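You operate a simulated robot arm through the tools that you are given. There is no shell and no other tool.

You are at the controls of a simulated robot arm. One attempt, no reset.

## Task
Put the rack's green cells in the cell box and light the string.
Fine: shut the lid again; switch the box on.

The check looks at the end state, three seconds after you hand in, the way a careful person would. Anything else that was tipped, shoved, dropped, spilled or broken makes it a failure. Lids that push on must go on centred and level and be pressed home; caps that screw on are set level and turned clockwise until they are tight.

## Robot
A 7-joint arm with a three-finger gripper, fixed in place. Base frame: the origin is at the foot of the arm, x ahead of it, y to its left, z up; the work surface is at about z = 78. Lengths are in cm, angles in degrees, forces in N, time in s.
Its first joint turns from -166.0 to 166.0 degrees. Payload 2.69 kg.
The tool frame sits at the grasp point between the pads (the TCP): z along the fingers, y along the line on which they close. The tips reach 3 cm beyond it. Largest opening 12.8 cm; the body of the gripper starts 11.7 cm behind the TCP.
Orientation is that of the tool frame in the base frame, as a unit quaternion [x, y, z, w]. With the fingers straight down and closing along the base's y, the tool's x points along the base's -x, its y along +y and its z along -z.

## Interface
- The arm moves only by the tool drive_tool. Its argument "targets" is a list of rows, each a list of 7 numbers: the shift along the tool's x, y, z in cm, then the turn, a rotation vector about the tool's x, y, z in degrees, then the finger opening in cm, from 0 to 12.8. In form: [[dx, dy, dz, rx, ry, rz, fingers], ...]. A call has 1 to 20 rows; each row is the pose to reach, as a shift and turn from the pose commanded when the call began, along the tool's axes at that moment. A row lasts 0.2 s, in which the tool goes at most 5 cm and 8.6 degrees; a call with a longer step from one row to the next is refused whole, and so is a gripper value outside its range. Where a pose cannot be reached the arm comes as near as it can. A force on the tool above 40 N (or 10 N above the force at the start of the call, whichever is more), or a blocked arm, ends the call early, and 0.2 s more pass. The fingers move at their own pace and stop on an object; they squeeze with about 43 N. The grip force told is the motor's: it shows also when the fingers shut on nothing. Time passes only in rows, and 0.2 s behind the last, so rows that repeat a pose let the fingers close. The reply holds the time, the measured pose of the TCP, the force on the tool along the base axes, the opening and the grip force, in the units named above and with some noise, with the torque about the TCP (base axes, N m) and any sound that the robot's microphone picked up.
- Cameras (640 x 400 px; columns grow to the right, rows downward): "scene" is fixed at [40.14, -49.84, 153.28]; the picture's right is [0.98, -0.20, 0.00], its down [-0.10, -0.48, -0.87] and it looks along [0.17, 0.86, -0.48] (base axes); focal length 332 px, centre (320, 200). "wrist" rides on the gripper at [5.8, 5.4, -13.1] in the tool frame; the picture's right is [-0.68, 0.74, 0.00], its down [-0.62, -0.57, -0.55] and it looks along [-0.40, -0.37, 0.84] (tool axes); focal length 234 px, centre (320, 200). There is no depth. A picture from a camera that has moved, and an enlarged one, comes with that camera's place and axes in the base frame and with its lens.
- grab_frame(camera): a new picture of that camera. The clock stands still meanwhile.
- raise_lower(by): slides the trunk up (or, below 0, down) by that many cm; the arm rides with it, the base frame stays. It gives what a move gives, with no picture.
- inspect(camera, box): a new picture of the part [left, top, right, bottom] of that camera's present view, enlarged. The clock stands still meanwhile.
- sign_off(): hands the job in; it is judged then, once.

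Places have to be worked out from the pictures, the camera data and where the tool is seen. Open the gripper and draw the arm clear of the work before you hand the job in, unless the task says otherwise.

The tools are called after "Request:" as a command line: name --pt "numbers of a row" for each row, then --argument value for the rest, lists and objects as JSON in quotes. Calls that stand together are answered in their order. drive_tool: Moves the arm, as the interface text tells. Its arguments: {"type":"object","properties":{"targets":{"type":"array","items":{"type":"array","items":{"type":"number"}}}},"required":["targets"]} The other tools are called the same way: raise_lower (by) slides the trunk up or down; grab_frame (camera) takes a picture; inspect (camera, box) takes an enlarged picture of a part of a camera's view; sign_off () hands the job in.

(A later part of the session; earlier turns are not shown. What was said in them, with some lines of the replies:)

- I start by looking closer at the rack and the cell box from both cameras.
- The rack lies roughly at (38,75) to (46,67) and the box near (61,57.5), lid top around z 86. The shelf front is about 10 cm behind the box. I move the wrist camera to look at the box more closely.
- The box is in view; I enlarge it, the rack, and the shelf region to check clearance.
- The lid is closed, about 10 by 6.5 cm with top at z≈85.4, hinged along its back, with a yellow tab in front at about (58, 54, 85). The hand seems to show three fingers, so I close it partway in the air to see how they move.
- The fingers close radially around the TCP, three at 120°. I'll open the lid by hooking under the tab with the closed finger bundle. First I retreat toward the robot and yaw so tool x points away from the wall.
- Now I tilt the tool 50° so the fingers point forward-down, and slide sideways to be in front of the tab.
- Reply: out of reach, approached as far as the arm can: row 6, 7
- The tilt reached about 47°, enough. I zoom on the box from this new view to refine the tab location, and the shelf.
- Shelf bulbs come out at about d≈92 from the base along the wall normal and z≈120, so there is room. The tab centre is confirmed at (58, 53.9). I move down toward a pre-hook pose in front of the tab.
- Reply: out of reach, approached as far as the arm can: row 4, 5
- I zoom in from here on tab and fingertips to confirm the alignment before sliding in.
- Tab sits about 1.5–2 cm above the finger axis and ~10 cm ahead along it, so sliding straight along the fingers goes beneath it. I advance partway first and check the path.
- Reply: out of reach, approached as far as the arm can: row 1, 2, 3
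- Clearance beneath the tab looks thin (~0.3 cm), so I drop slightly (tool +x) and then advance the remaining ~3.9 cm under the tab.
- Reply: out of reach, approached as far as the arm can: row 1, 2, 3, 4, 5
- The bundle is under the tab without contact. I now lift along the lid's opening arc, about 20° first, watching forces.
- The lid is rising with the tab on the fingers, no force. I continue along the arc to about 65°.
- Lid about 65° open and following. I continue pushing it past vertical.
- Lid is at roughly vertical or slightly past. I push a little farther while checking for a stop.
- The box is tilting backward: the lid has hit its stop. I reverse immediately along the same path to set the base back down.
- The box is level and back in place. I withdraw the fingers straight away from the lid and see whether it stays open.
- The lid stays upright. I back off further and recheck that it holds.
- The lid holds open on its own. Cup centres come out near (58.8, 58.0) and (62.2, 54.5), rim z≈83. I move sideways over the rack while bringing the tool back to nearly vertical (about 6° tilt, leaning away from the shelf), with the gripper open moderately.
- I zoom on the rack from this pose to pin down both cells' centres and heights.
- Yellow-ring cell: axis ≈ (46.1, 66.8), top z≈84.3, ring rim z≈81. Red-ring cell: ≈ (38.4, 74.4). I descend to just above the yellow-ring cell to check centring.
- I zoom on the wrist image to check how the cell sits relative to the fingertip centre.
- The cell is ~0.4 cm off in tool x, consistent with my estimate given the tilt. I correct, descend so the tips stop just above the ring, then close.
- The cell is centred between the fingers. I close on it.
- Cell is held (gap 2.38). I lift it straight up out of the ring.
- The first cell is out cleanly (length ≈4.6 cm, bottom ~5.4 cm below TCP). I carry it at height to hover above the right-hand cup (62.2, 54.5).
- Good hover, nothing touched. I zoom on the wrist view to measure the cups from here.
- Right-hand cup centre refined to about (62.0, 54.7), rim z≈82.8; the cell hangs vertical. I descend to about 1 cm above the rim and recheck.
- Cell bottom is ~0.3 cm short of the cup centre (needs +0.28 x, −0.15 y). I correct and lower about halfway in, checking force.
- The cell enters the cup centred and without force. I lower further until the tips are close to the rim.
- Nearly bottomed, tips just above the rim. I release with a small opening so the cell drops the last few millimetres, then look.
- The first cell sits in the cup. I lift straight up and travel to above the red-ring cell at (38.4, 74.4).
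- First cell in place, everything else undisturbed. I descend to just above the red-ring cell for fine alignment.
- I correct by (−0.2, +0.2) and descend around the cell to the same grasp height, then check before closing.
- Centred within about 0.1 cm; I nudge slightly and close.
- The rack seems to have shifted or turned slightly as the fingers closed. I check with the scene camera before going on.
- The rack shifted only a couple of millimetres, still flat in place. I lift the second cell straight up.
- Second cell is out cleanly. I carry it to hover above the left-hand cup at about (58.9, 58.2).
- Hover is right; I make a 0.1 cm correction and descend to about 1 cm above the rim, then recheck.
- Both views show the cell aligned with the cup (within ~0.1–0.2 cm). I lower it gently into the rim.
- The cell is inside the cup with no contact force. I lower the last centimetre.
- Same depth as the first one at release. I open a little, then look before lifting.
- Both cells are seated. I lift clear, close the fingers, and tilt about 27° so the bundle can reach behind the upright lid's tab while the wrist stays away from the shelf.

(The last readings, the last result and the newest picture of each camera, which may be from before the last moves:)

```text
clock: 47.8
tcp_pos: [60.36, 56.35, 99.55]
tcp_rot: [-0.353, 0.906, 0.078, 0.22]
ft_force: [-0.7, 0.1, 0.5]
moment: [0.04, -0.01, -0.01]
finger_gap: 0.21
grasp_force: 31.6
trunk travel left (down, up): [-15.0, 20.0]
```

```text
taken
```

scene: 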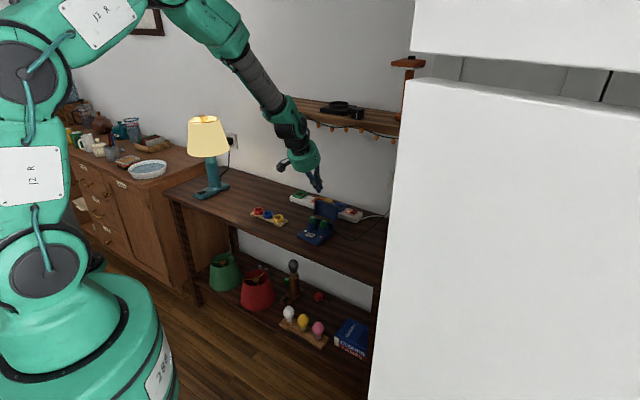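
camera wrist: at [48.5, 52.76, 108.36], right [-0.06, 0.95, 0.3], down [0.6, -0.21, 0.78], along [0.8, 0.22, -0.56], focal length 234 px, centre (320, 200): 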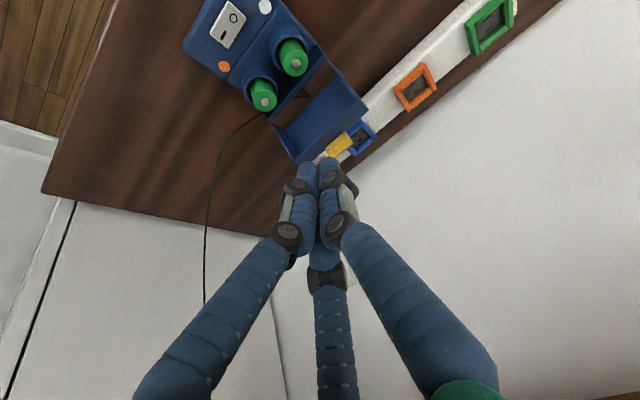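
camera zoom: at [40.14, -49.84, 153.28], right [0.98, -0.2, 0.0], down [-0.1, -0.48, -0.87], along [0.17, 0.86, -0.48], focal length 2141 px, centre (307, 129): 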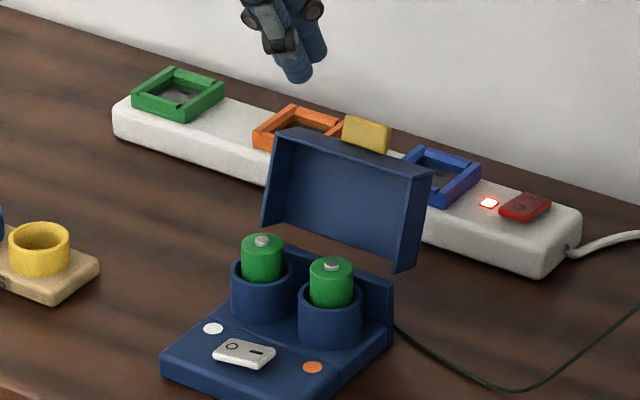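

Both cells stand equally in their cups, the lid upright. I zoom the wrist view to triangulate the tab's current place.

Request:
inspect --camera "wrist" --box '[230, 60, 400, 200]'

Request:
inspect --camera "scene" --box '[312, 190, 352, 222]'

```text
2.86 times, centred on (315, 130) of wrist
camera zoom: at [48.5, 52.76, 108.36], right [-0.06, 0.95, 0.3], down [0.6, -0.21, 0.78], along [0.8, 0.22, -0.56], focal length 669 px, centre (334, 400)
```

zoom: 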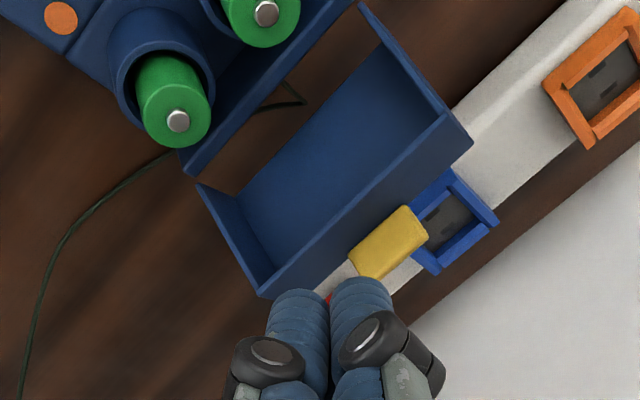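

```text
12.50 times, centred on (332, 206) of scene
camera zoom: at [40.14, -49.84, 153.28], right [0.98, -0.2, 0.0], down [-0.1, -0.48, -0.87], along [0.17, 0.86, -0.48], focal length 4149 px, centre (170, 125)
```

zoom: 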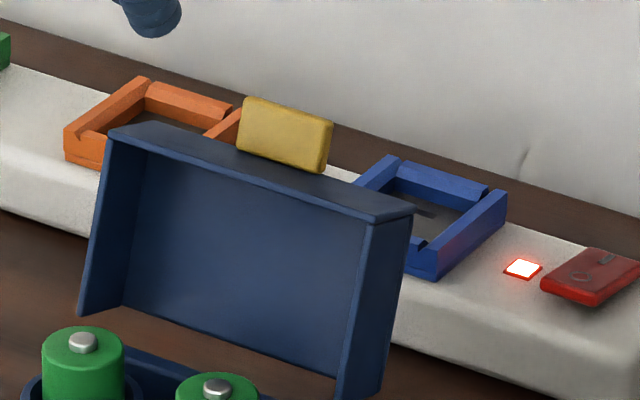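

The tab tip is at about (66.5, 62.7, 89.8), so the lid leans back ~110°. I move the closed bundle over and behind the tab at height first.

Request:
drive_tool --pt "-2.5 0 1.3 0 0 0 0" --pt "-5 0 2.6 0 0 0 0" --pt "-7.5 0 3.9 0 0 0 0" --pt "-9.44 0 4.81 0 0 0 0" --pt "-8.4 0 6.9 0 0 0 0" --pt "-8.4 0 6.9 0 0 0 0"

Request:
grab_frame --camera "wrist"

Request:
inspect --camera "scene" --box '[287, 166, 357, 222]'

Request:
inspect --camera "scene" --box '[260, 80, 400, 200]'

```text
clock: 49.2
tcp_pos: [68.16, 63.42, 96.98]
tcp_rot: [-0.353, 0.906, 0.077, 0.219]
ft_force: [-0.2, 1.4, -1.2]
moment: [-0.01, 0.03, 0.02]
finger_gap: 0.19
grasp_force: 31.6
trunk travel left (down, up): [-15.0, 20.0]
```

```text
taken
camera wrist: at [56.33, 59.9, 105.96], right [-0.06, 0.95, 0.29], down [0.6, -0.2, 0.78], along [0.8, 0.22, -0.56], focal length 234 px, centre (320, 200)
```

wrist: 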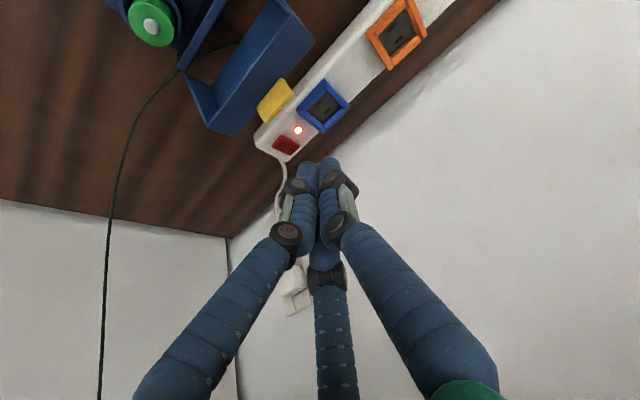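

```text
7.14 times, centred on (322, 194) of scene
camera zoom: at [40.14, -49.84, 153.28], right [0.98, -0.2, 0.0], down [-0.1, -0.48, -0.87], along [0.17, 0.86, -0.48], focal length 2371 px, centre (306, 243)
```

zoom: 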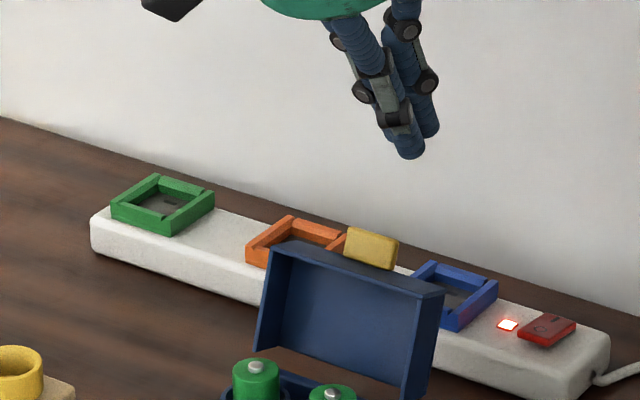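

```text
3.33 times, centred on (330, 140) of scene
camera zoom: at [40.14, -49.84, 153.28], right [0.98, -0.2, 0.0], down [-0.1, -0.48, -0.87], along [0.17, 0.86, -0.48], focal length 1106 px, centre (287, 400)
```

zoom: 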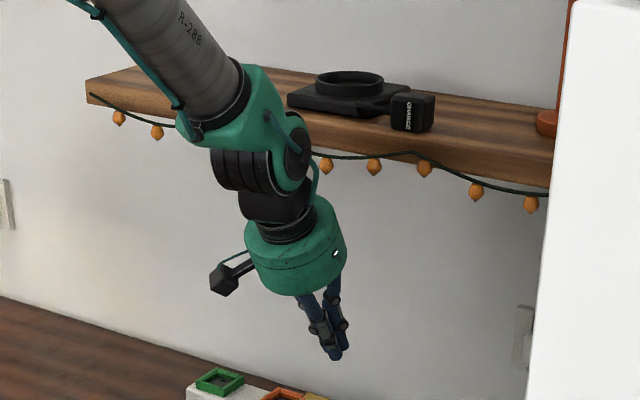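

Clear of the shelf, tips behind and above the tab. I lower the tips behind the tab.

Request:
drive_tool --pt "0.6 0.2 1.0 0 0 0 0" --pt "1.25 0.3 2.0 0 0 0 0" --pt "1.9 0.3 3.0 0 0 0 0" --pt "2.5 0.3 4.1 0 0 0 0" --pt "2.5 0.3 4.1 0 0 0 0"

Request:
inspect --camera "wrist" --box '[200, 0, 400, 200]'

Request:
inspect --camera "scene" --box '[297, 180, 353, 225]'

```text
clock: 50.4
tcp_pos: [67.75, 63.49, 92.31]
tcp_rot: [-0.353, 0.906, 0.077, 0.22]
ft_force: [0.7, 0.0, -1.4]
moment: [0.0, -0.01, -0.01]
finger_gap: 0.22
grasp_force: 31.2
trunk travel left (down, up): [-15.0, 20.0]
```

```text
2.00 times, centred on (300, 100) of wrist
camera zoom: at [55.89, 59.87, 101.2], right [-0.06, 0.95, 0.29], down [0.6, -0.2, 0.78], along [0.8, 0.22, -0.56], focal length 468 px, centre (360, 400)
```

zoom: 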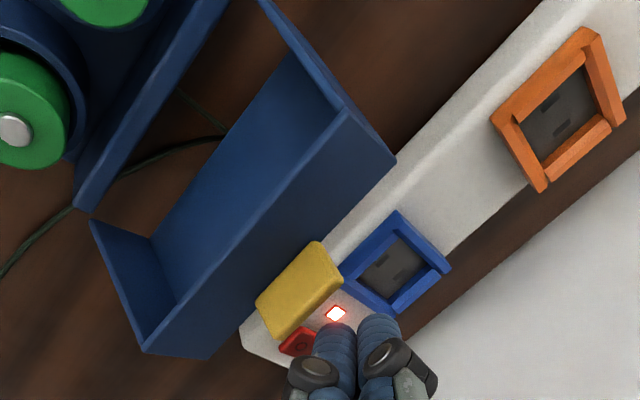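

```text
8.89 times, centred on (325, 202) of scene
camera zoom: at [40.14, -49.84, 153.28], right [0.98, -0.2, 0.0], down [-0.1, -0.48, -0.87], along [0.17, 0.86, -0.48], focal length 2950 px, centre (276, 178)
```

zoom: 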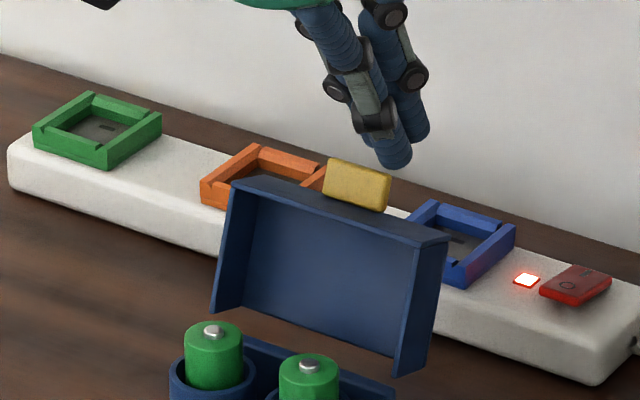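

Tips are ~2.8 cm behind the tab with a small vertical overlap. I go 1 cm lower and then pull the lid forward toward vertical.

Request:
drive_tool --pt "0.1 0 0.5 0 0 0 0" --pt "0.18 0 1.03 0 0 0 0" --pt "0.86 0 0.8 0 0 0 0" --pt "1.35 0 0.05 0 0 0 0" --pt "1.87 0 -0.73 0 0 0 0" --pt "2.4 0 -1.3 0 0 0 0" --pt "2.89 0 -1.81 0 0 0 0"

Request:
inspect --camera "scene" --box '[287, 180, 357, 242]'

Request:
inspect --camera "wrist" --box '[200, 0, 400, 200]'

```text
clock: 52.0
tcp_pos: [65.38, 61.07, 92.52]
tcp_rot: [-0.354, 0.906, 0.077, 0.219]
ft_force: [-0.4, 0.3, 0.4]
moment: [0.0, 0.03, -0.01]
finger_gap: 0.21
grasp_force: 30.9
trunk travel left (down, up): [-15.0, 20.0]
```

```text
6.45 times, centred on (322, 211) of scene
camera zoom: at [40.14, -49.84, 153.28], right [0.98, -0.2, 0.0], down [-0.1, -0.48, -0.87], along [0.17, 0.86, -0.48], focal length 2141 px, centre (307, 129)
```

zoom: 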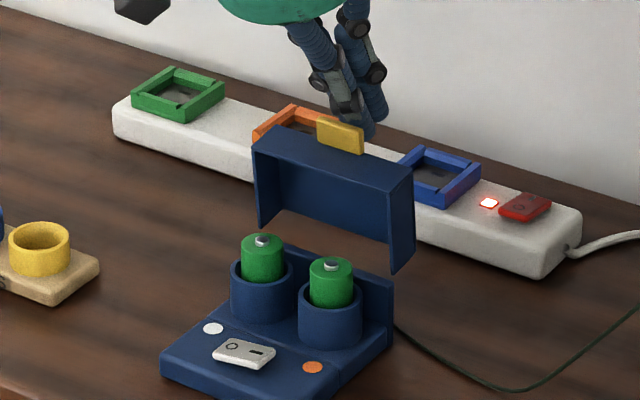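

```text
2.00 times, centred on (300, 100) of wrist
camera zoom: at [53.37, 57.5, 101.46], right [-0.06, 0.95, 0.29], down [0.6, -0.2, 0.78], along [0.8, 0.22, -0.56], focal length 468 px, centre (360, 400)
```

zoom: 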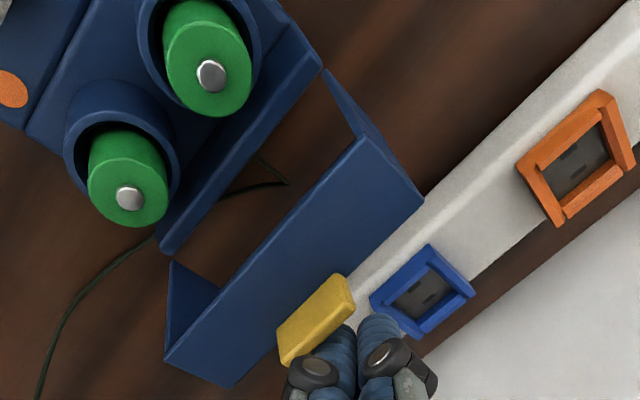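

The lid follows forward and is near vertical. I continue pulling past the balance point.

Request:
drive_tool --pt "0.62 0 -0.43 0 0 0 0" --pt "1.25 0 -0.86 0 0 0 0" --pt "1.9 0 -1.2 0 0 0 0" --pt "2.58 0 -1.54 0 0 0 0" --pt "3.3 0 -1.75 0 0 0 0"

Request:
inspect --camera "scene" --box '[287, 180, 357, 242]'

Request:
inspect --camera "wrist" --box '[200, 0, 400, 200]'

```text
clock: 53.2
tcp_pos: [62.41, 58.52, 92.78]
tcp_rot: [-0.354, 0.906, 0.077, 0.22]
ft_force: [-0.1, -0.2, 0.3]
moment: [0.0, -0.02, 0.04]
finger_gap: 0.21
grasp_force: 31.3
trunk travel left (down, up): [-15.0, 20.0]
```

```text
6.45 times, centred on (322, 211) of scene
camera zoom: at [40.14, -49.84, 153.28], right [0.98, -0.2, 0.0], down [-0.1, -0.48, -0.87], along [0.17, 0.86, -0.48], focal length 2141 px, centre (307, 129)
```

zoom: 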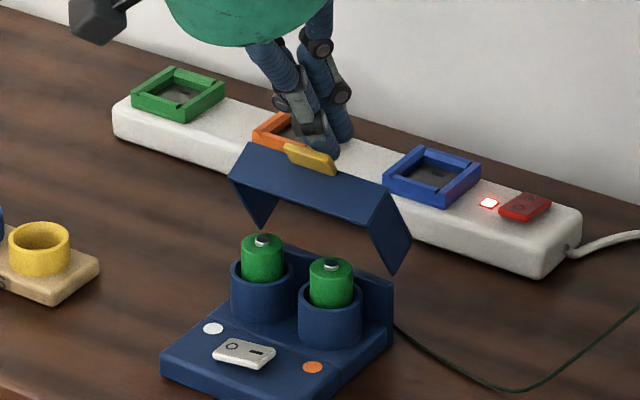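

```text
2.00 times, centred on (300, 100) of wrist
camera zoom: at [50.64, 55.03, 101.63], right [-0.06, 0.95, 0.3], down [0.6, -0.21, 0.78], along [0.8, 0.22, -0.56], focal length 468 px, centre (360, 400)
```

zoom: 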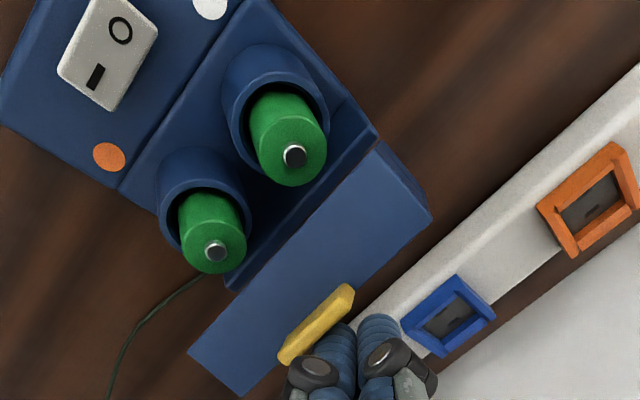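

The lid is around 62° with the finger resting on its outer face, not falling by itself. I follow the closing arc with the tip pressing lightly on the lid.

Request:
drive_tool --pt "0.8 0 -0.22 0 0 0 0" --pt "1.62 0 -0.45 0 0 0 0" --pt "2.22 0 -0.44 0 0 0 0" --pt "2.82 0 -0.42 0 0 0 0" --pt "3.4 0 -0.33 0 0 0 0" --pt "3.98 0 -0.23 0 0 0 0"

Request:
inspect --camera "scene" --box '[287, 180, 357, 242]'

Request:
inspect --camera "wrist" --box '[200, 0, 400, 200]'

```text
clock: 54.6
tcp_pos: [59.83, 55.98, 91.18]
tcp_rot: [-0.353, 0.906, 0.077, 0.219]
ft_force: [-0.5, -0.2, -0.2]
moment: [0.03, 0.01, 0.01]
finger_gap: 0.19
grasp_force: 31.1
trunk travel left (down, up): [-15.0, 20.0]
```

```text
6.45 times, centred on (322, 211) of scene
camera zoom: at [40.14, -49.84, 153.28], right [0.98, -0.2, 0.0], down [-0.1, -0.48, -0.87], along [0.17, 0.86, -0.48], focal length 2141 px, centre (307, 129)
```

zoom: 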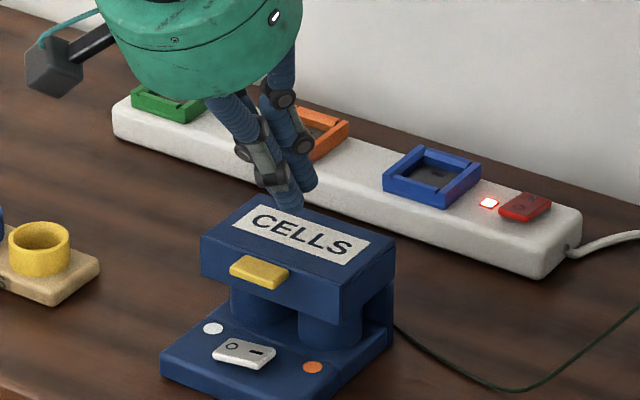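

```text
2.00 times, centred on (300, 100) of wrist
camera zoom: at [47.95, 52.55, 99.99], right [-0.06, 0.95, 0.29], down [0.6, -0.2, 0.78], along [0.8, 0.22, -0.56], focal length 468 px, centre (360, 400)
```

zoom: 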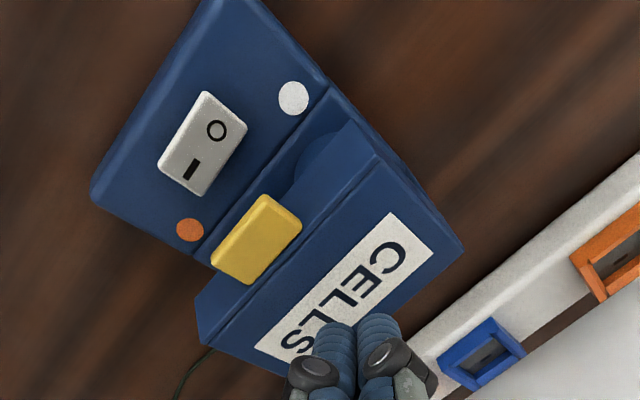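

The lid has fallen shut; its corner pixels match the starting picture exactly. I'll lightly press its front from above to be sure it is home, in small steps.

Request:
drive_tool --pt "0.5 0 0.65 0 0 0 0" --pt "0.95 0 1.25 0 0 0 0" --pt "1.35 0 1.75 0 0 0 0" --pt "1.5 0 1.95 0 0 0 0" --pt "1.5 0 1.95 0 0 0 0"

Request:
inspect --camera "scene" --box '[297, 200, 347, 240]'

```text
clock: 55.8
tcp_pos: [59.49, 55.81, 88.7]
tcp_rot: [-0.354, 0.906, 0.077, 0.22]
ft_force: [-0.5, 0.5, 2.2]
moment: [-0.05, -0.01, 0.01]
finger_gap: 0.21
grasp_force: 31.8
trunk travel left (down, up): [-15.0, 20.0]
```

```text
10.00 times, centred on (322, 220) of scene
camera zoom: at [40.14, -49.84, 153.28], right [0.98, -0.2, 0.0], down [-0.1, -0.48, -0.87], along [0.17, 0.86, -0.48], focal length 3319 px, centre (300, 0)
```

zoom: 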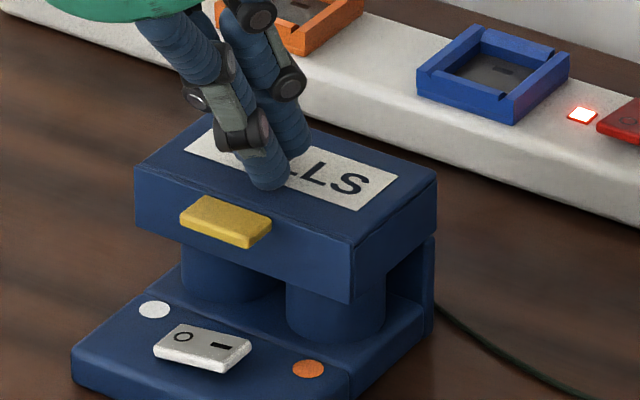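

Contact is just starting (≈2 N up). I press another couple of millimetres.

Request:
drive_tool --pt "0.05 0 0.1 0 0 0 0" --pt "0.1 0 0.2 0 0 0 0" --pt "0.1 0 0.2 0 0 0 0"

```text
clock: 56.6
tcp_pos: [59.6, 55.72, 88.46]
tcp_rot: [-0.354, 0.906, 0.077, 0.22]
ft_force: [-2.2, -4.3, 11.9]
moment: [-0.18, 0.05, -0.01]
finger_gap: 0.21
grasp_force: 31.4
trunk travel left (down, up): [-15.0, 20.0]
```

Firm at 12 N — the lid is home. I lift off, back away toward the robot, tilt a bit more, and line up in front of the switch's "I" side (about (57.6, 52.0)).

Request:
drive_tool --pt "-0.9 0 -1.8 0 0 0 0" --pt "-2.27 0 -4.45 0 0 0 0" --pt "0 -0.5 -5.7 0 0 0 0" --pt "2.4 -1 -6.9 0 -6.5 0 0" --pt "4.86 -1.5 -8.1 0 -13 0 0" --pt "4.86 -1.5 -8.1 0 -13 0 0"

Request:
inspect --camera "wrist" --box '[220, 20, 400, 200]'

Request:
inspect --camera "scene" --box '[292, 205, 342, 245]'

```text
clock: 58.0
tcp_pos: [54.43, 49.3, 93.11]
tcp_rot: [-0.343, 0.876, 0.116, 0.319]
ft_force: [1.0, 1.7, 7.7]
moment: [-0.51, 0.57, 0.01]
finger_gap: 0.22
grasp_force: 31.5
trunk travel left (down, up): [-15.0, 20.0]
```

```text
2.22 times, centred on (310, 110) of wrist
camera zoom: at [41.35, 44.43, 99.36], right [-0.12, 0.9, 0.42], down [0.47, -0.32, 0.82], along [0.88, 0.29, -0.38], focal length 520 px, centre (342, 400)
```

zoom: 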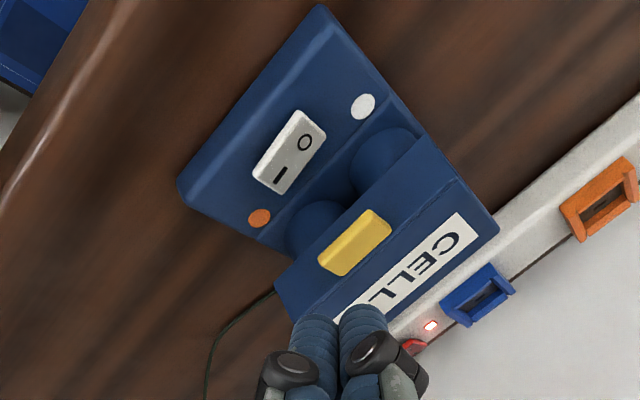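

```text
10.00 times, centred on (317, 225) of scene
camera zoom: at [40.14, -49.84, 153.28], right [0.98, -0.2, 0.0], down [-0.1, -0.48, -0.87], along [0.17, 0.86, -0.48], focal length 3319 px, centre (350, -50)
```

zoom: 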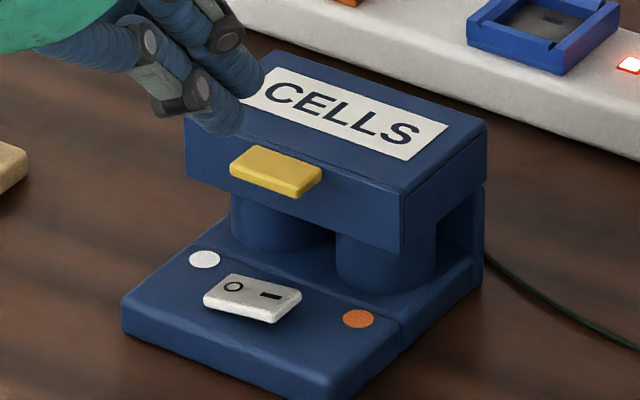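

The switch's I mark is at about (57.3, 52.3), matching. To pass under the tab I approach along the finger axis; first stop about 1 cm short of the rocker.

Request:
drive_tool --pt "1.5 0 1.2 0 0 0 0" --pt "3.38 0 2.7 0 0 0 0" --pt "3.38 0 4.5 0 0 0 0" --pt "3.38 0 6.2 0 0 0 0" --pt "3.38 0 7.4 0 0 0 0" --pt "3.38 0 7.4 0 0 0 0"

Request:
inspect --camera "wrist" --box '[240, 60, 400, 220]'

Request:
inspect --camera "scene" --box '[292, 205, 342, 245]'

```text
clock: 59.4
tcp_pos: [56.14, 50.74, 85.65]
tcp_rot: [-0.343, 0.875, 0.117, 0.321]
ft_force: [-0.3, 0.5, 0.8]
moment: [0.01, -0.01, -0.05]
finger_gap: 0.21
grasp_force: 31.4
out of reach, approached as far as the arm can: row 1, 2
trunk travel left (down, up): [-15.0, 20.0]
```

```text
2.50 times, centred on (320, 140) of wrist
camera zoom: at [43.12, 45.96, 91.84], right [-0.12, 0.9, 0.42], down [0.46, -0.33, 0.82], along [0.88, 0.29, -0.38], focal length 585 px, centre (320, 350)
```

zoom: 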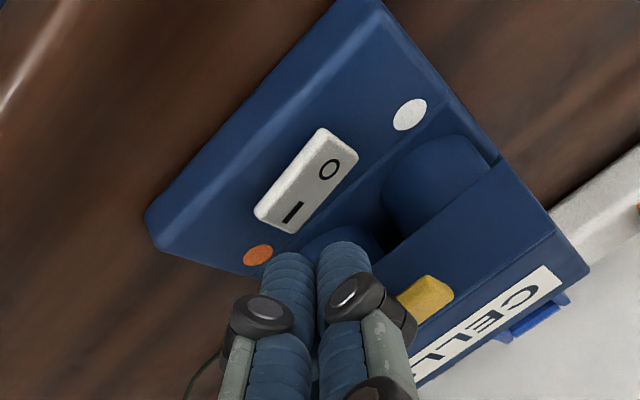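

```text
10.00 times, centred on (317, 225) of scene
camera zoom: at [40.14, -49.84, 153.28], right [0.98, -0.2, 0.0], down [-0.1, -0.48, -0.87], along [0.17, 0.86, -0.48], focal length 3319 px, centre (350, -50)
```

zoom: 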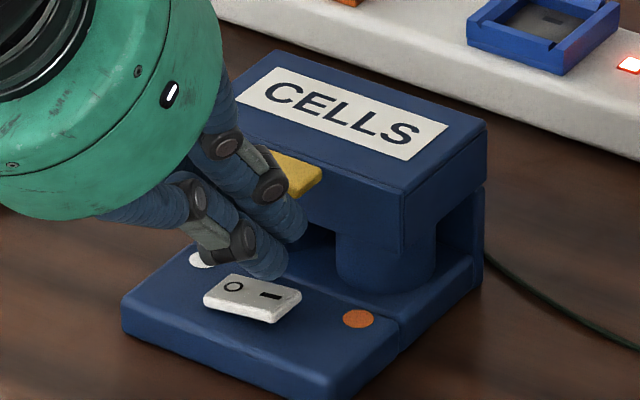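

Tips are ~1.3 cm above the I end. I press onto it in small steps, watching force and sound.

Request:
drive_tool --pt "0.1 0 0.5 0 0 0 0" --pt "0.2 0 1.0 0 0 0 0" --pt "0.28 0 1.4 0 0 0 0" --pt "0.34 0 1.55 0 0 0 0" --pt "0.34 0 1.55 0 0 0 0"

Request:
inspect --camera "wrist" --box '[240, 60, 400, 220]'

Request:
inspect --camera "scene" --box '[292, 205, 342, 245]'

```text
clock: 60.6
tcp_pos: [56.84, 51.1, 84.26]
tcp_rot: [-0.344, 0.875, 0.117, 0.319]
ft_force: [-0.2, 0.4, -0.3]
moment: [-0.01, -0.01, 0.0]
finger_gap: 0.22
grasp_force: 31.7
trunk travel left (down, up): [-15.0, 20.0]
```

```text
2.50 times, centred on (320, 140) of wrist
camera zoom: at [43.66, 46.41, 90.42], right [-0.12, 0.9, 0.42], down [0.46, -0.33, 0.82], along [0.88, 0.29, -0.38], focal length 585 px, centre (320, 350)
```

zoom: 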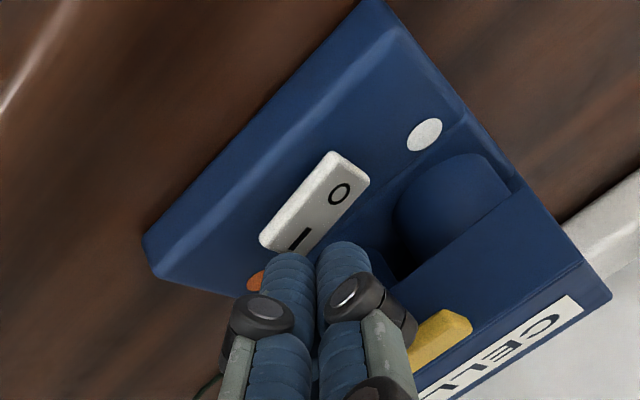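

```text
10.00 times, centred on (317, 225) of scene
camera zoom: at [40.14, -49.84, 153.28], right [0.98, -0.2, 0.0], down [-0.1, -0.48, -0.87], along [0.17, 0.86, -0.48], focal length 3319 px, centre (350, -50)
```

zoom: 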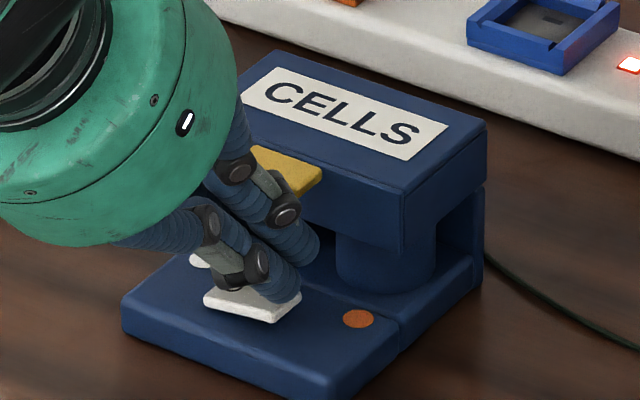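

No contact yet at tip height ≈81.2. I press straight down further in small steps.

Request:
drive_tool --pt "0.1 0 0.12 0 0 0 0" --pt "0.19 0 0.23 0 0 0 0" --pt "0.29 0 0.35 0 0 0 0" --pt "0.29 0 0.35 0 0 0 0"

Request:
inspect --camera "scene" --box '[292, 205, 342, 245]'

Request:
inspect --camera "wrist" --box '[240, 60, 400, 220]'

```text
clock: 61.6
tcp_pos: [56.75, 51.05, 83.73]
tcp_rot: [-0.343, 0.875, 0.118, 0.321]
ft_force: [1.8, -3.5, 2.3]
moment: [-0.14, -0.19, -0.05]
finger_gap: 0.22
grasp_force: 31.5
trunk travel left (down, up): [-15.0, 20.0]
```

```text
10.00 times, centred on (317, 225) of scene
camera zoom: at [40.14, -49.84, 153.28], right [0.98, -0.2, 0.0], down [-0.1, -0.48, -0.87], along [0.17, 0.86, -0.48], focal length 3319 px, centre (350, -50)
```

zoom: 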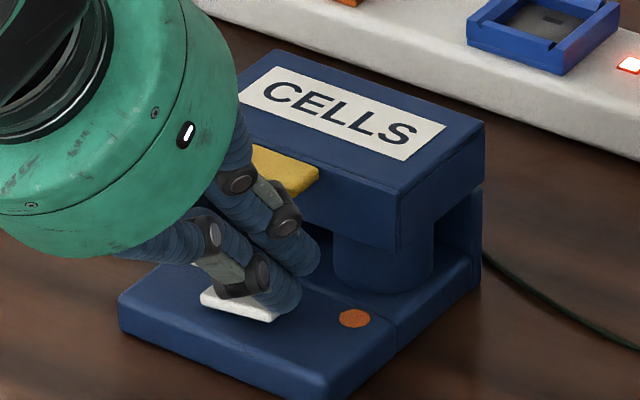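

```text
2.50 times, centred on (320, 140) of wrist
camera zoom: at [43.68, 46.39, 89.97], right [-0.12, 0.9, 0.42], down [0.46, -0.33, 0.82], along [0.88, 0.29, -0.38], focal length 585 px, centre (320, 350)
```

zoom: 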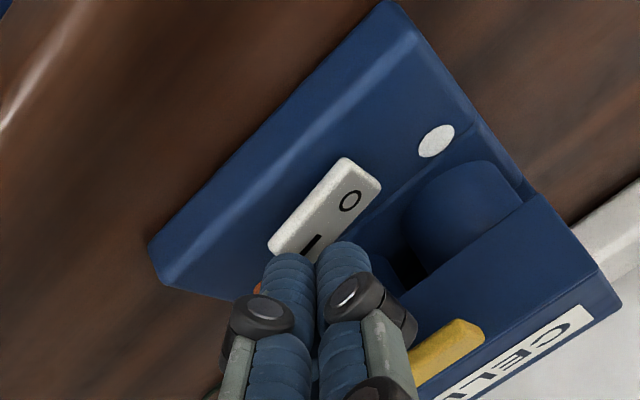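

The tip slipped beside the rocker's end and is nudging the box sideways about 1 mm. I lift off, shift 0.8 cm toward the rocker's centre, and look before pressing.

Request:
drive_tool --pt "-0.3 0 -0.38 0 0 0 0" --pt "-0.64 0 -0.77 0 0 0 0" --pt "-0.64 0.4 -0.77 0 0 0 0" --pt "-0.64 0.8 -0.77 0 0 0 0" --pt "-0.64 0.8 -0.77 0 0 0 0"

Request:
inspect --camera "scene" --box '[292, 205, 342, 245]'

Request:
inspect --camera "wrist" --box '[240, 60, 400, 220]'

```text
clock: 62.8
tcp_pos: [56.26, 51.76, 84.75]
tcp_rot: [-0.342, 0.875, 0.117, 0.321]
ft_force: [-0.8, -1.1, -0.3]
moment: [0.0, -0.02, 0.0]
finger_gap: 0.22
grasp_force: 31.4
trunk travel left (down, up): [-15.0, 20.0]
```

```text
10.00 times, centred on (317, 225) of scene
camera zoom: at [40.14, -49.84, 153.28], right [0.98, -0.2, 0.0], down [-0.1, -0.48, -0.87], along [0.17, 0.86, -0.48], focal length 3319 px, centre (350, -50)
```

zoom: 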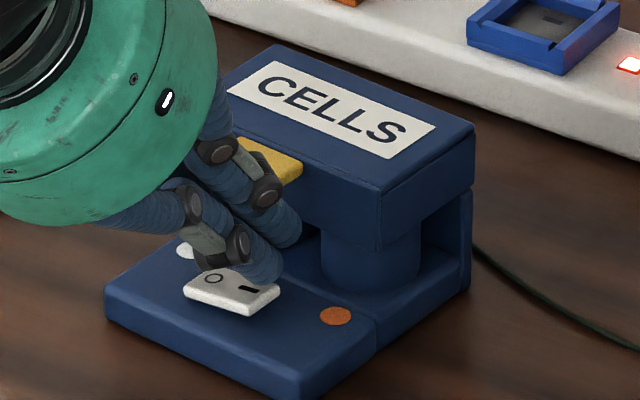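

```text
2.50 times, centred on (320, 140) of wrist
camera zoom: at [43.1, 46.97, 90.95], right [-0.12, 0.9, 0.42], down [0.46, -0.33, 0.82], along [0.88, 0.29, -0.38], focal length 585 px, centre (320, 350)
```

zoom: 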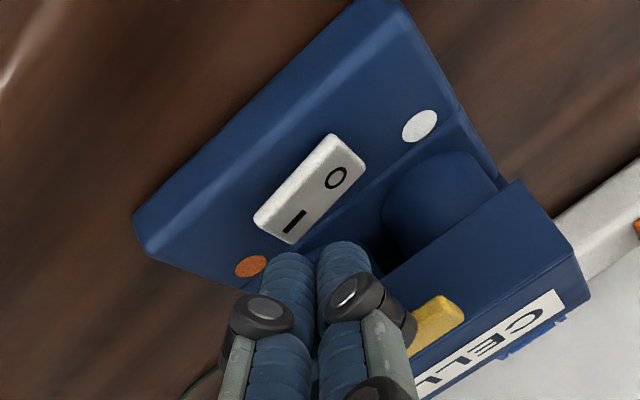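

The box appears to have shifted. I look more widely to understand before moving anything.

Request:
inspect --camera "scene" --box '[287, 180, 357, 250]'

Request:
grab_frame --camera "wrist"

```text
5.71 times, centred on (322, 215) of scene
camera zoom: at [40.14, -49.84, 153.28], right [0.98, -0.2, 0.0], down [-0.1, -0.48, -0.87], along [0.17, 0.86, -0.48], focal length 1897 px, centre (309, 114)
```

zoom: 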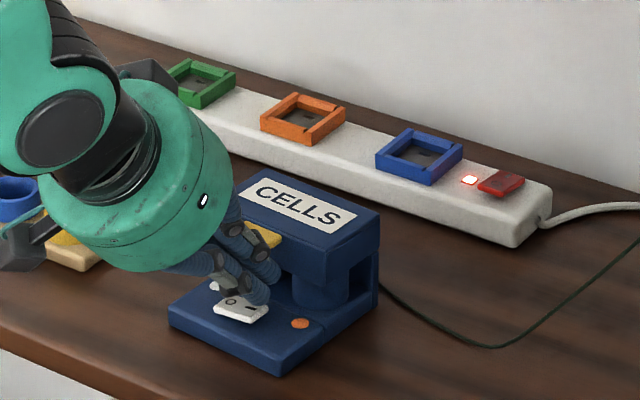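

```text
taken
camera wrist: at [43.1, 46.97, 90.95], right [-0.12, 0.9, 0.42], down [0.46, -0.33, 0.82], along [0.88, 0.29, -0.38], focal length 234 px, centre (320, 200)
```

wrist: 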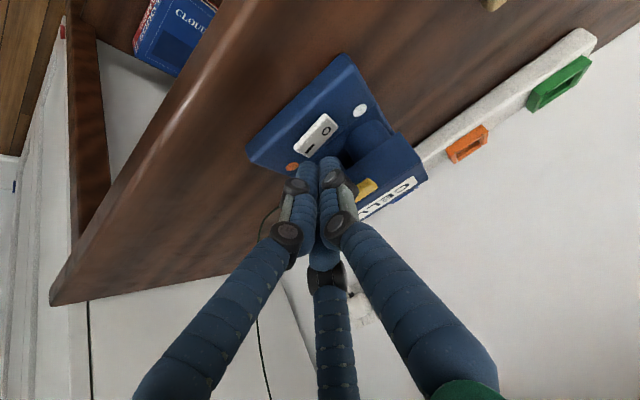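

The box was dragged slightly and yawed a few degrees, but it stands flat with the lid shut. I withdraw along the finger axis so as not to catch the tab, then re-measure.

Request:
drive_tool --pt "0 0 -1 0 0 0 0" --pt "0 0 -2.5 0 0 0 0" --pt "0 0 -5 0 0 0 0" --pt "0 0 -7 0 0 0 0" --pt "0 0 -7 0 0 0 0"

Request:
inspect --camera "scene" --box '[292, 205, 342, 245]'

Request:
inspect --camera "wrist" --box '[240, 20, 420, 200]'

```text
clock: 64.0
tcp_pos: [52.75, 48.67, 90.15]
tcp_rot: [-0.343, 0.875, 0.118, 0.32]
ft_force: [-0.2, -0.8, 0.3]
moment: [0.02, -0.01, 0.03]
finger_gap: 0.2
grasp_force: 31.4
trunk travel left (down, up): [-15.0, 20.0]
```

```text
10.00 times, centred on (317, 225) of scene
camera zoom: at [40.14, -49.84, 153.28], right [0.98, -0.2, 0.0], down [-0.1, -0.48, -0.87], along [0.17, 0.86, -0.48], focal length 3319 px, centre (350, -50)
```

zoom: 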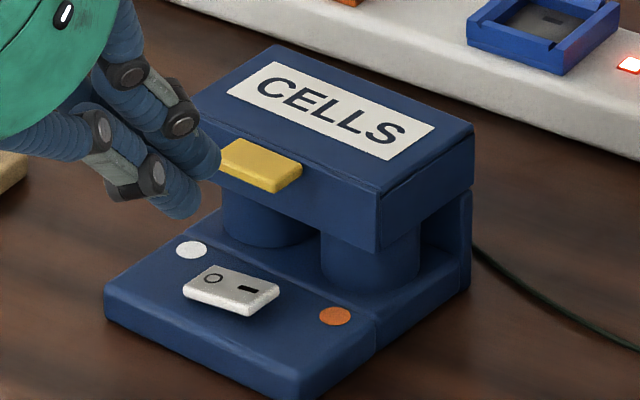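

```text
2.22 times, centred on (330, 110) of wrist
camera zoom: at [39.63, 43.94, 96.34], right [-0.12, 0.9, 0.42], down [0.46, -0.33, 0.82], along [0.88, 0.29, -0.38], focal length 520 px, centre (298, 400)
```

zoom: 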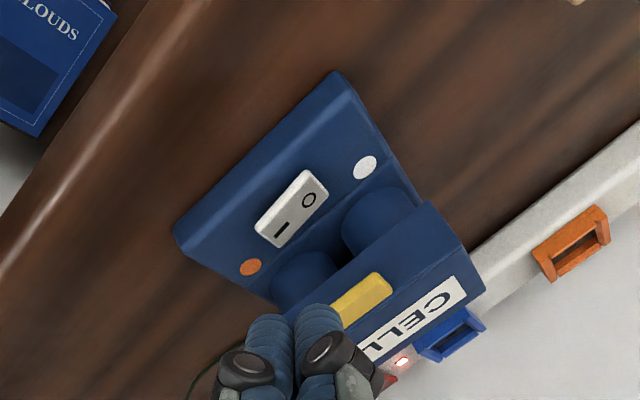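

The box just translated ~0.9 cm sideways without turning; the I mark is now at about (56.4, 52.7). I re-approach along the finger axis with the tip above the I half, clear of the tab.

Request:
drive_tool --pt "0.58 0.36 0.5 0 0 0 0" --pt "0.58 0.36 2.5 0 0 0 0" --pt "0.58 0.36 4.5 0 0 0 0" --pt "0.58 0.36 5.8 0 0 0 0" --pt "0.58 0.36 6.5 0 0 0 0" --pt "0.58 0.36 6.5 0 0 0 0"

Request:
inspect --camera "scene" --box '[297, 215, 333, 243]'

Request:
inspect --camera "wrist" --box '[260, 80, 380, 200]'

```text
clock: 65.4
tcp_pos: [55.49, 51.59, 84.68]
tcp_rot: [-0.343, 0.875, 0.118, 0.32]
ft_force: [-0.8, 0.6, -0.2]
moment: [0.01, 0.0, 0.01]
finger_gap: 0.2
grasp_force: 31.1
trunk travel left (down, up): [-15.0, 20.0]
```

```text
14.29 times, centred on (315, 229) of scene
camera zoom: at [40.14, -49.84, 153.28], right [0.98, -0.2, 0.0], down [-0.1, -0.48, -0.87], along [0.17, 0.86, -0.48], focal length 4742 px, centre (391, -214)
```

zoom: 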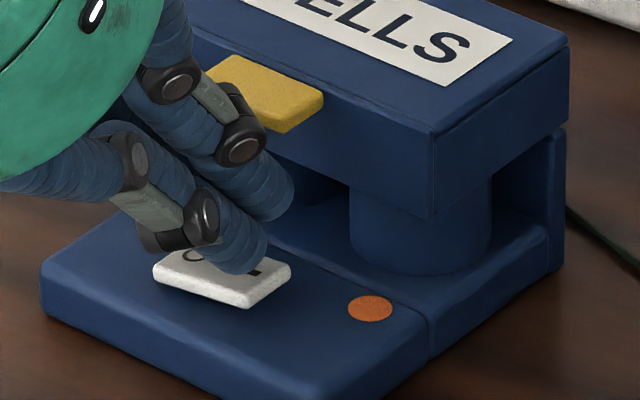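

```text
3.33 times, centred on (320, 140) of wrist
camera zoom: at [42.27, 46.72, 90.92], right [-0.12, 0.9, 0.42], down [0.46, -0.33, 0.82], along [0.88, 0.29, -0.38], focal length 781 px, centre (320, 400)
```

zoom: 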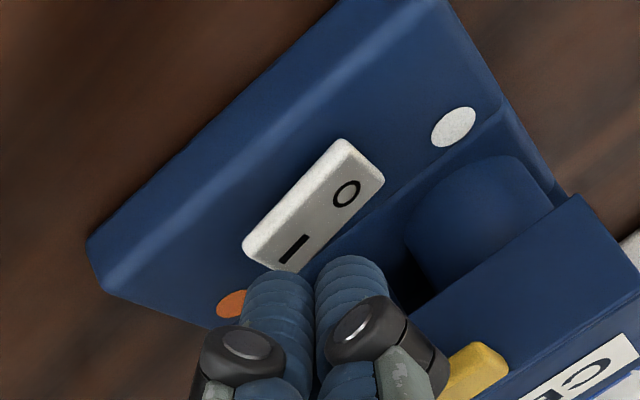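

The rocker's I-end top is about z 80.7. I shift slightly inward and step down onto the I mark.

Request:
drive_tool --pt "0.02 0.2 0.35 0 0 0 0" --pt "0.05 0.2 0.68 0 0 0 0" --pt "0.15 0.2 0.8 0 0 0 0" --pt "0.24 0.2 0.91 0 0 0 0" --pt "0.24 0.2 0.91 0 0 0 0"

Request:
inspect --camera "scene" --box '[297, 215, 333, 243]'

Request:
inspect --camera "wrist" --box '[260, 80, 380, 200]'

```text
clock: 66.6
tcp_pos: [55.74, 51.83, 84.03]
tcp_rot: [-0.343, 0.876, 0.117, 0.32]
ft_force: [0.2, 0.2, 0.9]
moment: [-0.01, 0.02, -0.01]
finger_gap: 0.2
grasp_force: 31.2
trunk travel left (down, up): [-15.0, 20.0]
```

```text
14.29 times, centred on (315, 229) of scene
camera zoom: at [40.14, -49.84, 153.28], right [0.98, -0.2, 0.0], down [-0.1, -0.48, -0.87], along [0.17, 0.86, -0.48], focal length 4742 px, centre (391, -214)
```

zoom: 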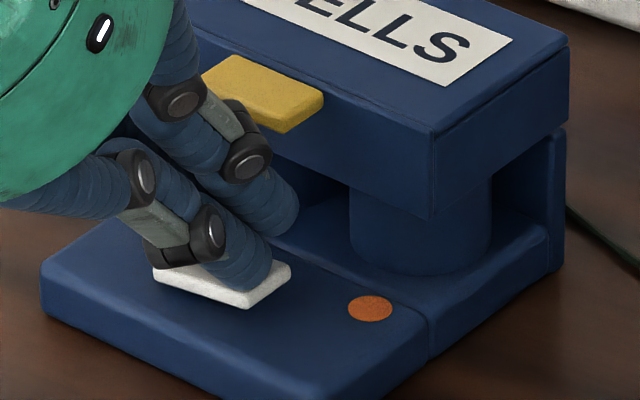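

```text
3.33 times, centred on (320, 140) of wrist
camera zoom: at [42.48, 47.16, 90.1], right [-0.12, 0.9, 0.42], down [0.46, -0.33, 0.82], along [0.88, 0.29, -0.38], focal length 781 px, centre (320, 400)
```

zoom: 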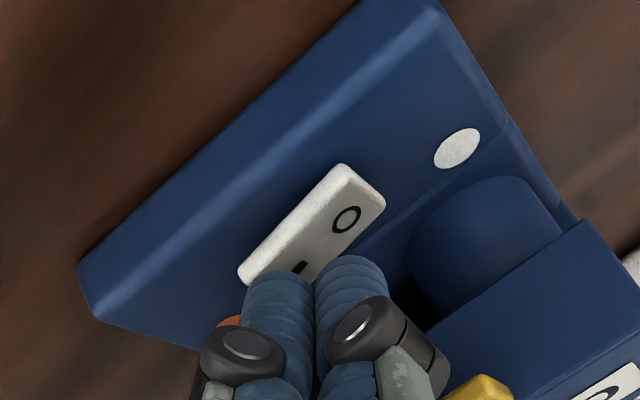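

The finger now covers the I half. I press straight down in millimetre steps.

Request:
drive_tool --pt "0.1 0 0.11 0 0 0 0" --pt "0.16 0 0.19 0 0 0 0" --pt "0.22 0 0.27 0 0 0 0" --pt "0.26 0 0.31 0 0 0 0" --pt "0.26 0 0.31 0 0 0 0"

Request:
inspect --camera "scene" --box '[297, 215, 333, 243]'

Request:
grab_frame --camera "scene"

```text
clock: 67.8
tcp_pos: [55.72, 51.92, 83.56]
tcp_rot: [-0.343, 0.876, 0.117, 0.32]
ft_force: [-0.3, -1.0, 4.8]
moment: [-0.06, -0.01, 0.01]
finger_gap: 0.23
grasp_force: 31.4
trunk travel left (down, up): [-15.0, 20.0]
heard: click
```

```text
14.29 times, centred on (315, 229) of scene
camera zoom: at [40.14, -49.84, 153.28], right [0.98, -0.2, 0.0], down [-0.1, -0.48, -0.87], along [0.17, 0.86, -0.48], focal length 4742 px, centre (391, -214)
```

zoom: 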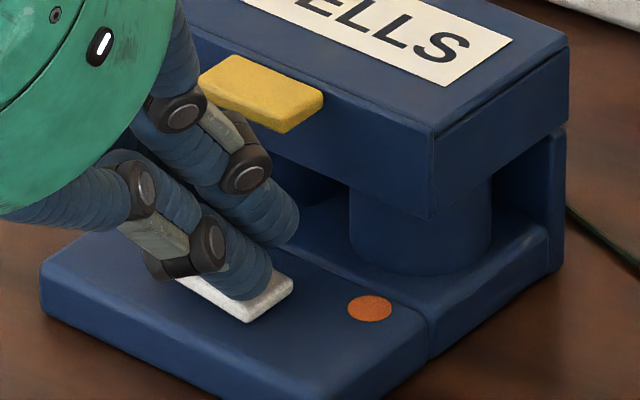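

```text
taken
```

scene: 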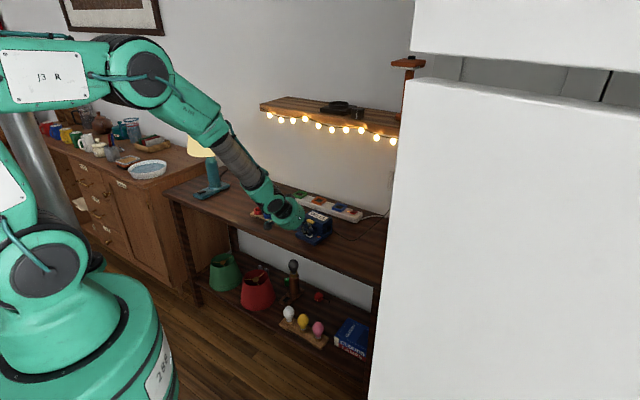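

A click and the string is glowing. I withdraw along the finger axis, away from the box.

Request:
drive_tool --pt "-0.1 0 -0.3 0 0 0 0" --pt "-0.1 0 -1.2 0 0 0 0" --pt "-0.1 0 -3 0 0 0 0" --pt "-0.1 0 -6 0 0 0 0" --pt "-0.1 0 -9 0 0 0 0" --pt "-0.1 0 -9 0 0 0 0"

Request:
inspect --camera "scene" --box '[287, 195, 347, 245]'

Request:
grab_frame --camera "scene"

```text
clock: 69.2
tcp_pos: [51.38, 48.08, 90.48]
tcp_rot: [-0.343, 0.875, 0.117, 0.32]
ft_force: [0.0, -0.7, 0.3]
moment: [-0.01, -0.07, 0.02]
finger_gap: 0.22
grasp_force: 31.7
trunk travel left (down, up): [-15.0, 20.0]
```

```text
8.00 times, centred on (317, 220) of scene
camera zoom: at [40.14, -49.84, 153.28], right [0.98, -0.2, 0.0], down [-0.1, -0.48, -0.87], along [0.17, 0.86, -0.48], focal length 2655 px, centre (344, 40)
```

zoom: 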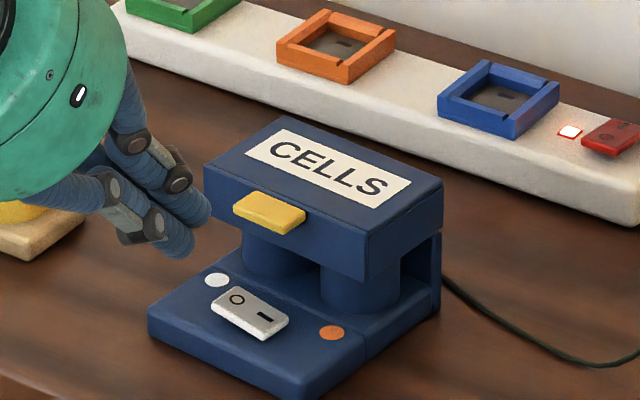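

```text
taken
```

scene: 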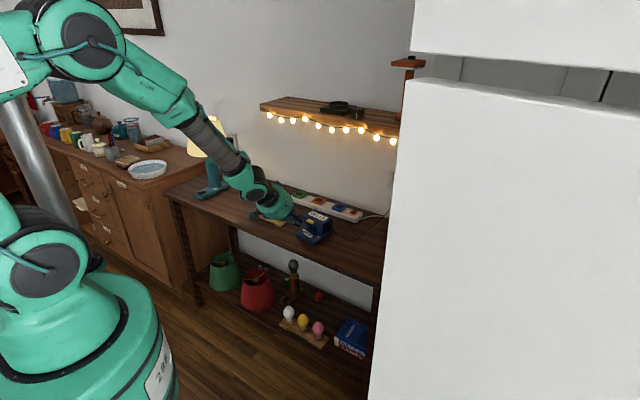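

The switch is on, lid shut, string lit. I draw the arm up and back well clear, and open the gripper.

Request:
drive_tool --pt "-0.5 0 -3 0 0 0 0" --pt "-1 0 -6.5 0 0 0 0" --pt "-1.8 0 -10 0 0 0 2" --pt "-2.6 0 -13.5 0 0 0 5" --pt "-3.5 0 -16.6 0 0 0 8" --pt "-3.5 0 -16.6 0 0 0 8" --pt "-3.5 0 -16.6 0 0 0 8"

Request:
grab_frame --camera "scene"

Request:
inspect --camera "scene" --box '[235, 170, 375, 255]'

Request:
inspect --camera "wrist" --box '[200, 0, 440, 160]'

```text
clock: 70.8
tcp_pos: [45.29, 42.87, 105.59]
tcp_rot: [-0.343, 0.875, 0.117, 0.32]
ft_force: [-0.1, 0.5, -0.1]
moment: [-0.01, 0.0, 0.02]
finger_gap: 8.03
grasp_force: 0.0
trunk travel left (down, up): [-15.0, 20.0]
```

```text
taken
```

scene: 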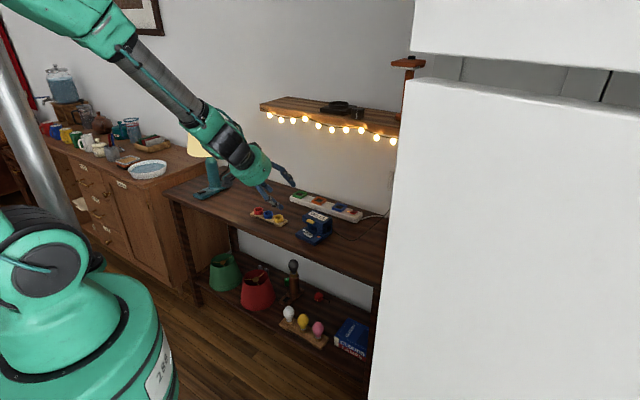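

```text
4.57 times, centred on (305, 212) of scene
camera zoom: at [40.14, -49.84, 153.28], right [0.98, -0.2, 0.0], down [-0.1, -0.48, -0.87], along [0.17, 0.86, -0.48], focal length 1517 px, centre (389, 143)
```

zoom: 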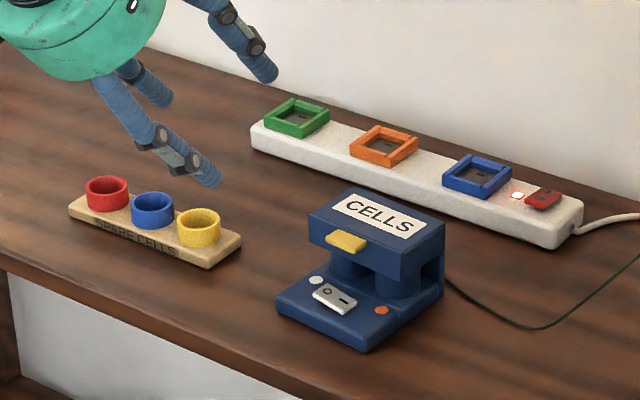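

```text
2.50 times, centred on (320, 80) of wrist
camera zoom: at [32.22, 38.17, 111.77], right [-0.12, 0.9, 0.42], down [0.46, -0.33, 0.82], along [0.88, 0.29, -0.38], focal length 585 px, centre (320, 500)
```

zoom: 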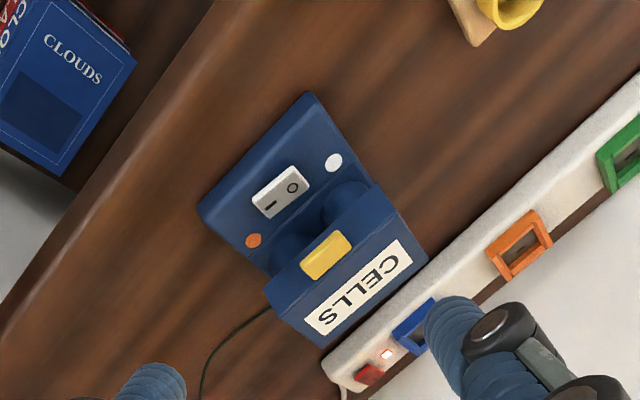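

The string is lit, the lid is closed and level, the switch is at I, and both rack cells are in the box. The rack and other objects are standing as before, except that the rack moved a few millimetres and the box slid about 1 cm. The arm is clear with the gripper open, so I hand in.

Request:
sign_off

```text
The job is handed in.
```

The string is lit: both green cells from the rack are in the cell box, the lid is shut and the switch is on. I pressed the lid from above and it was firm. The microphone picked up the switch's click, and the lights stayed on after I withdrew the arm.

Two things moved slightly along the way:

- **Cell box:** it tipped back briefly when the lid reached its stop during opening, and settled flat again. It later slid about 1 cm along the table when a fingertip slipped beside the switch. It is standing level.
- **Rack:** it shifted a few millimetres as I gripped the second cell.

In the last pictures nothing else looked moved. The arm is clear of the work and the gripper is open.
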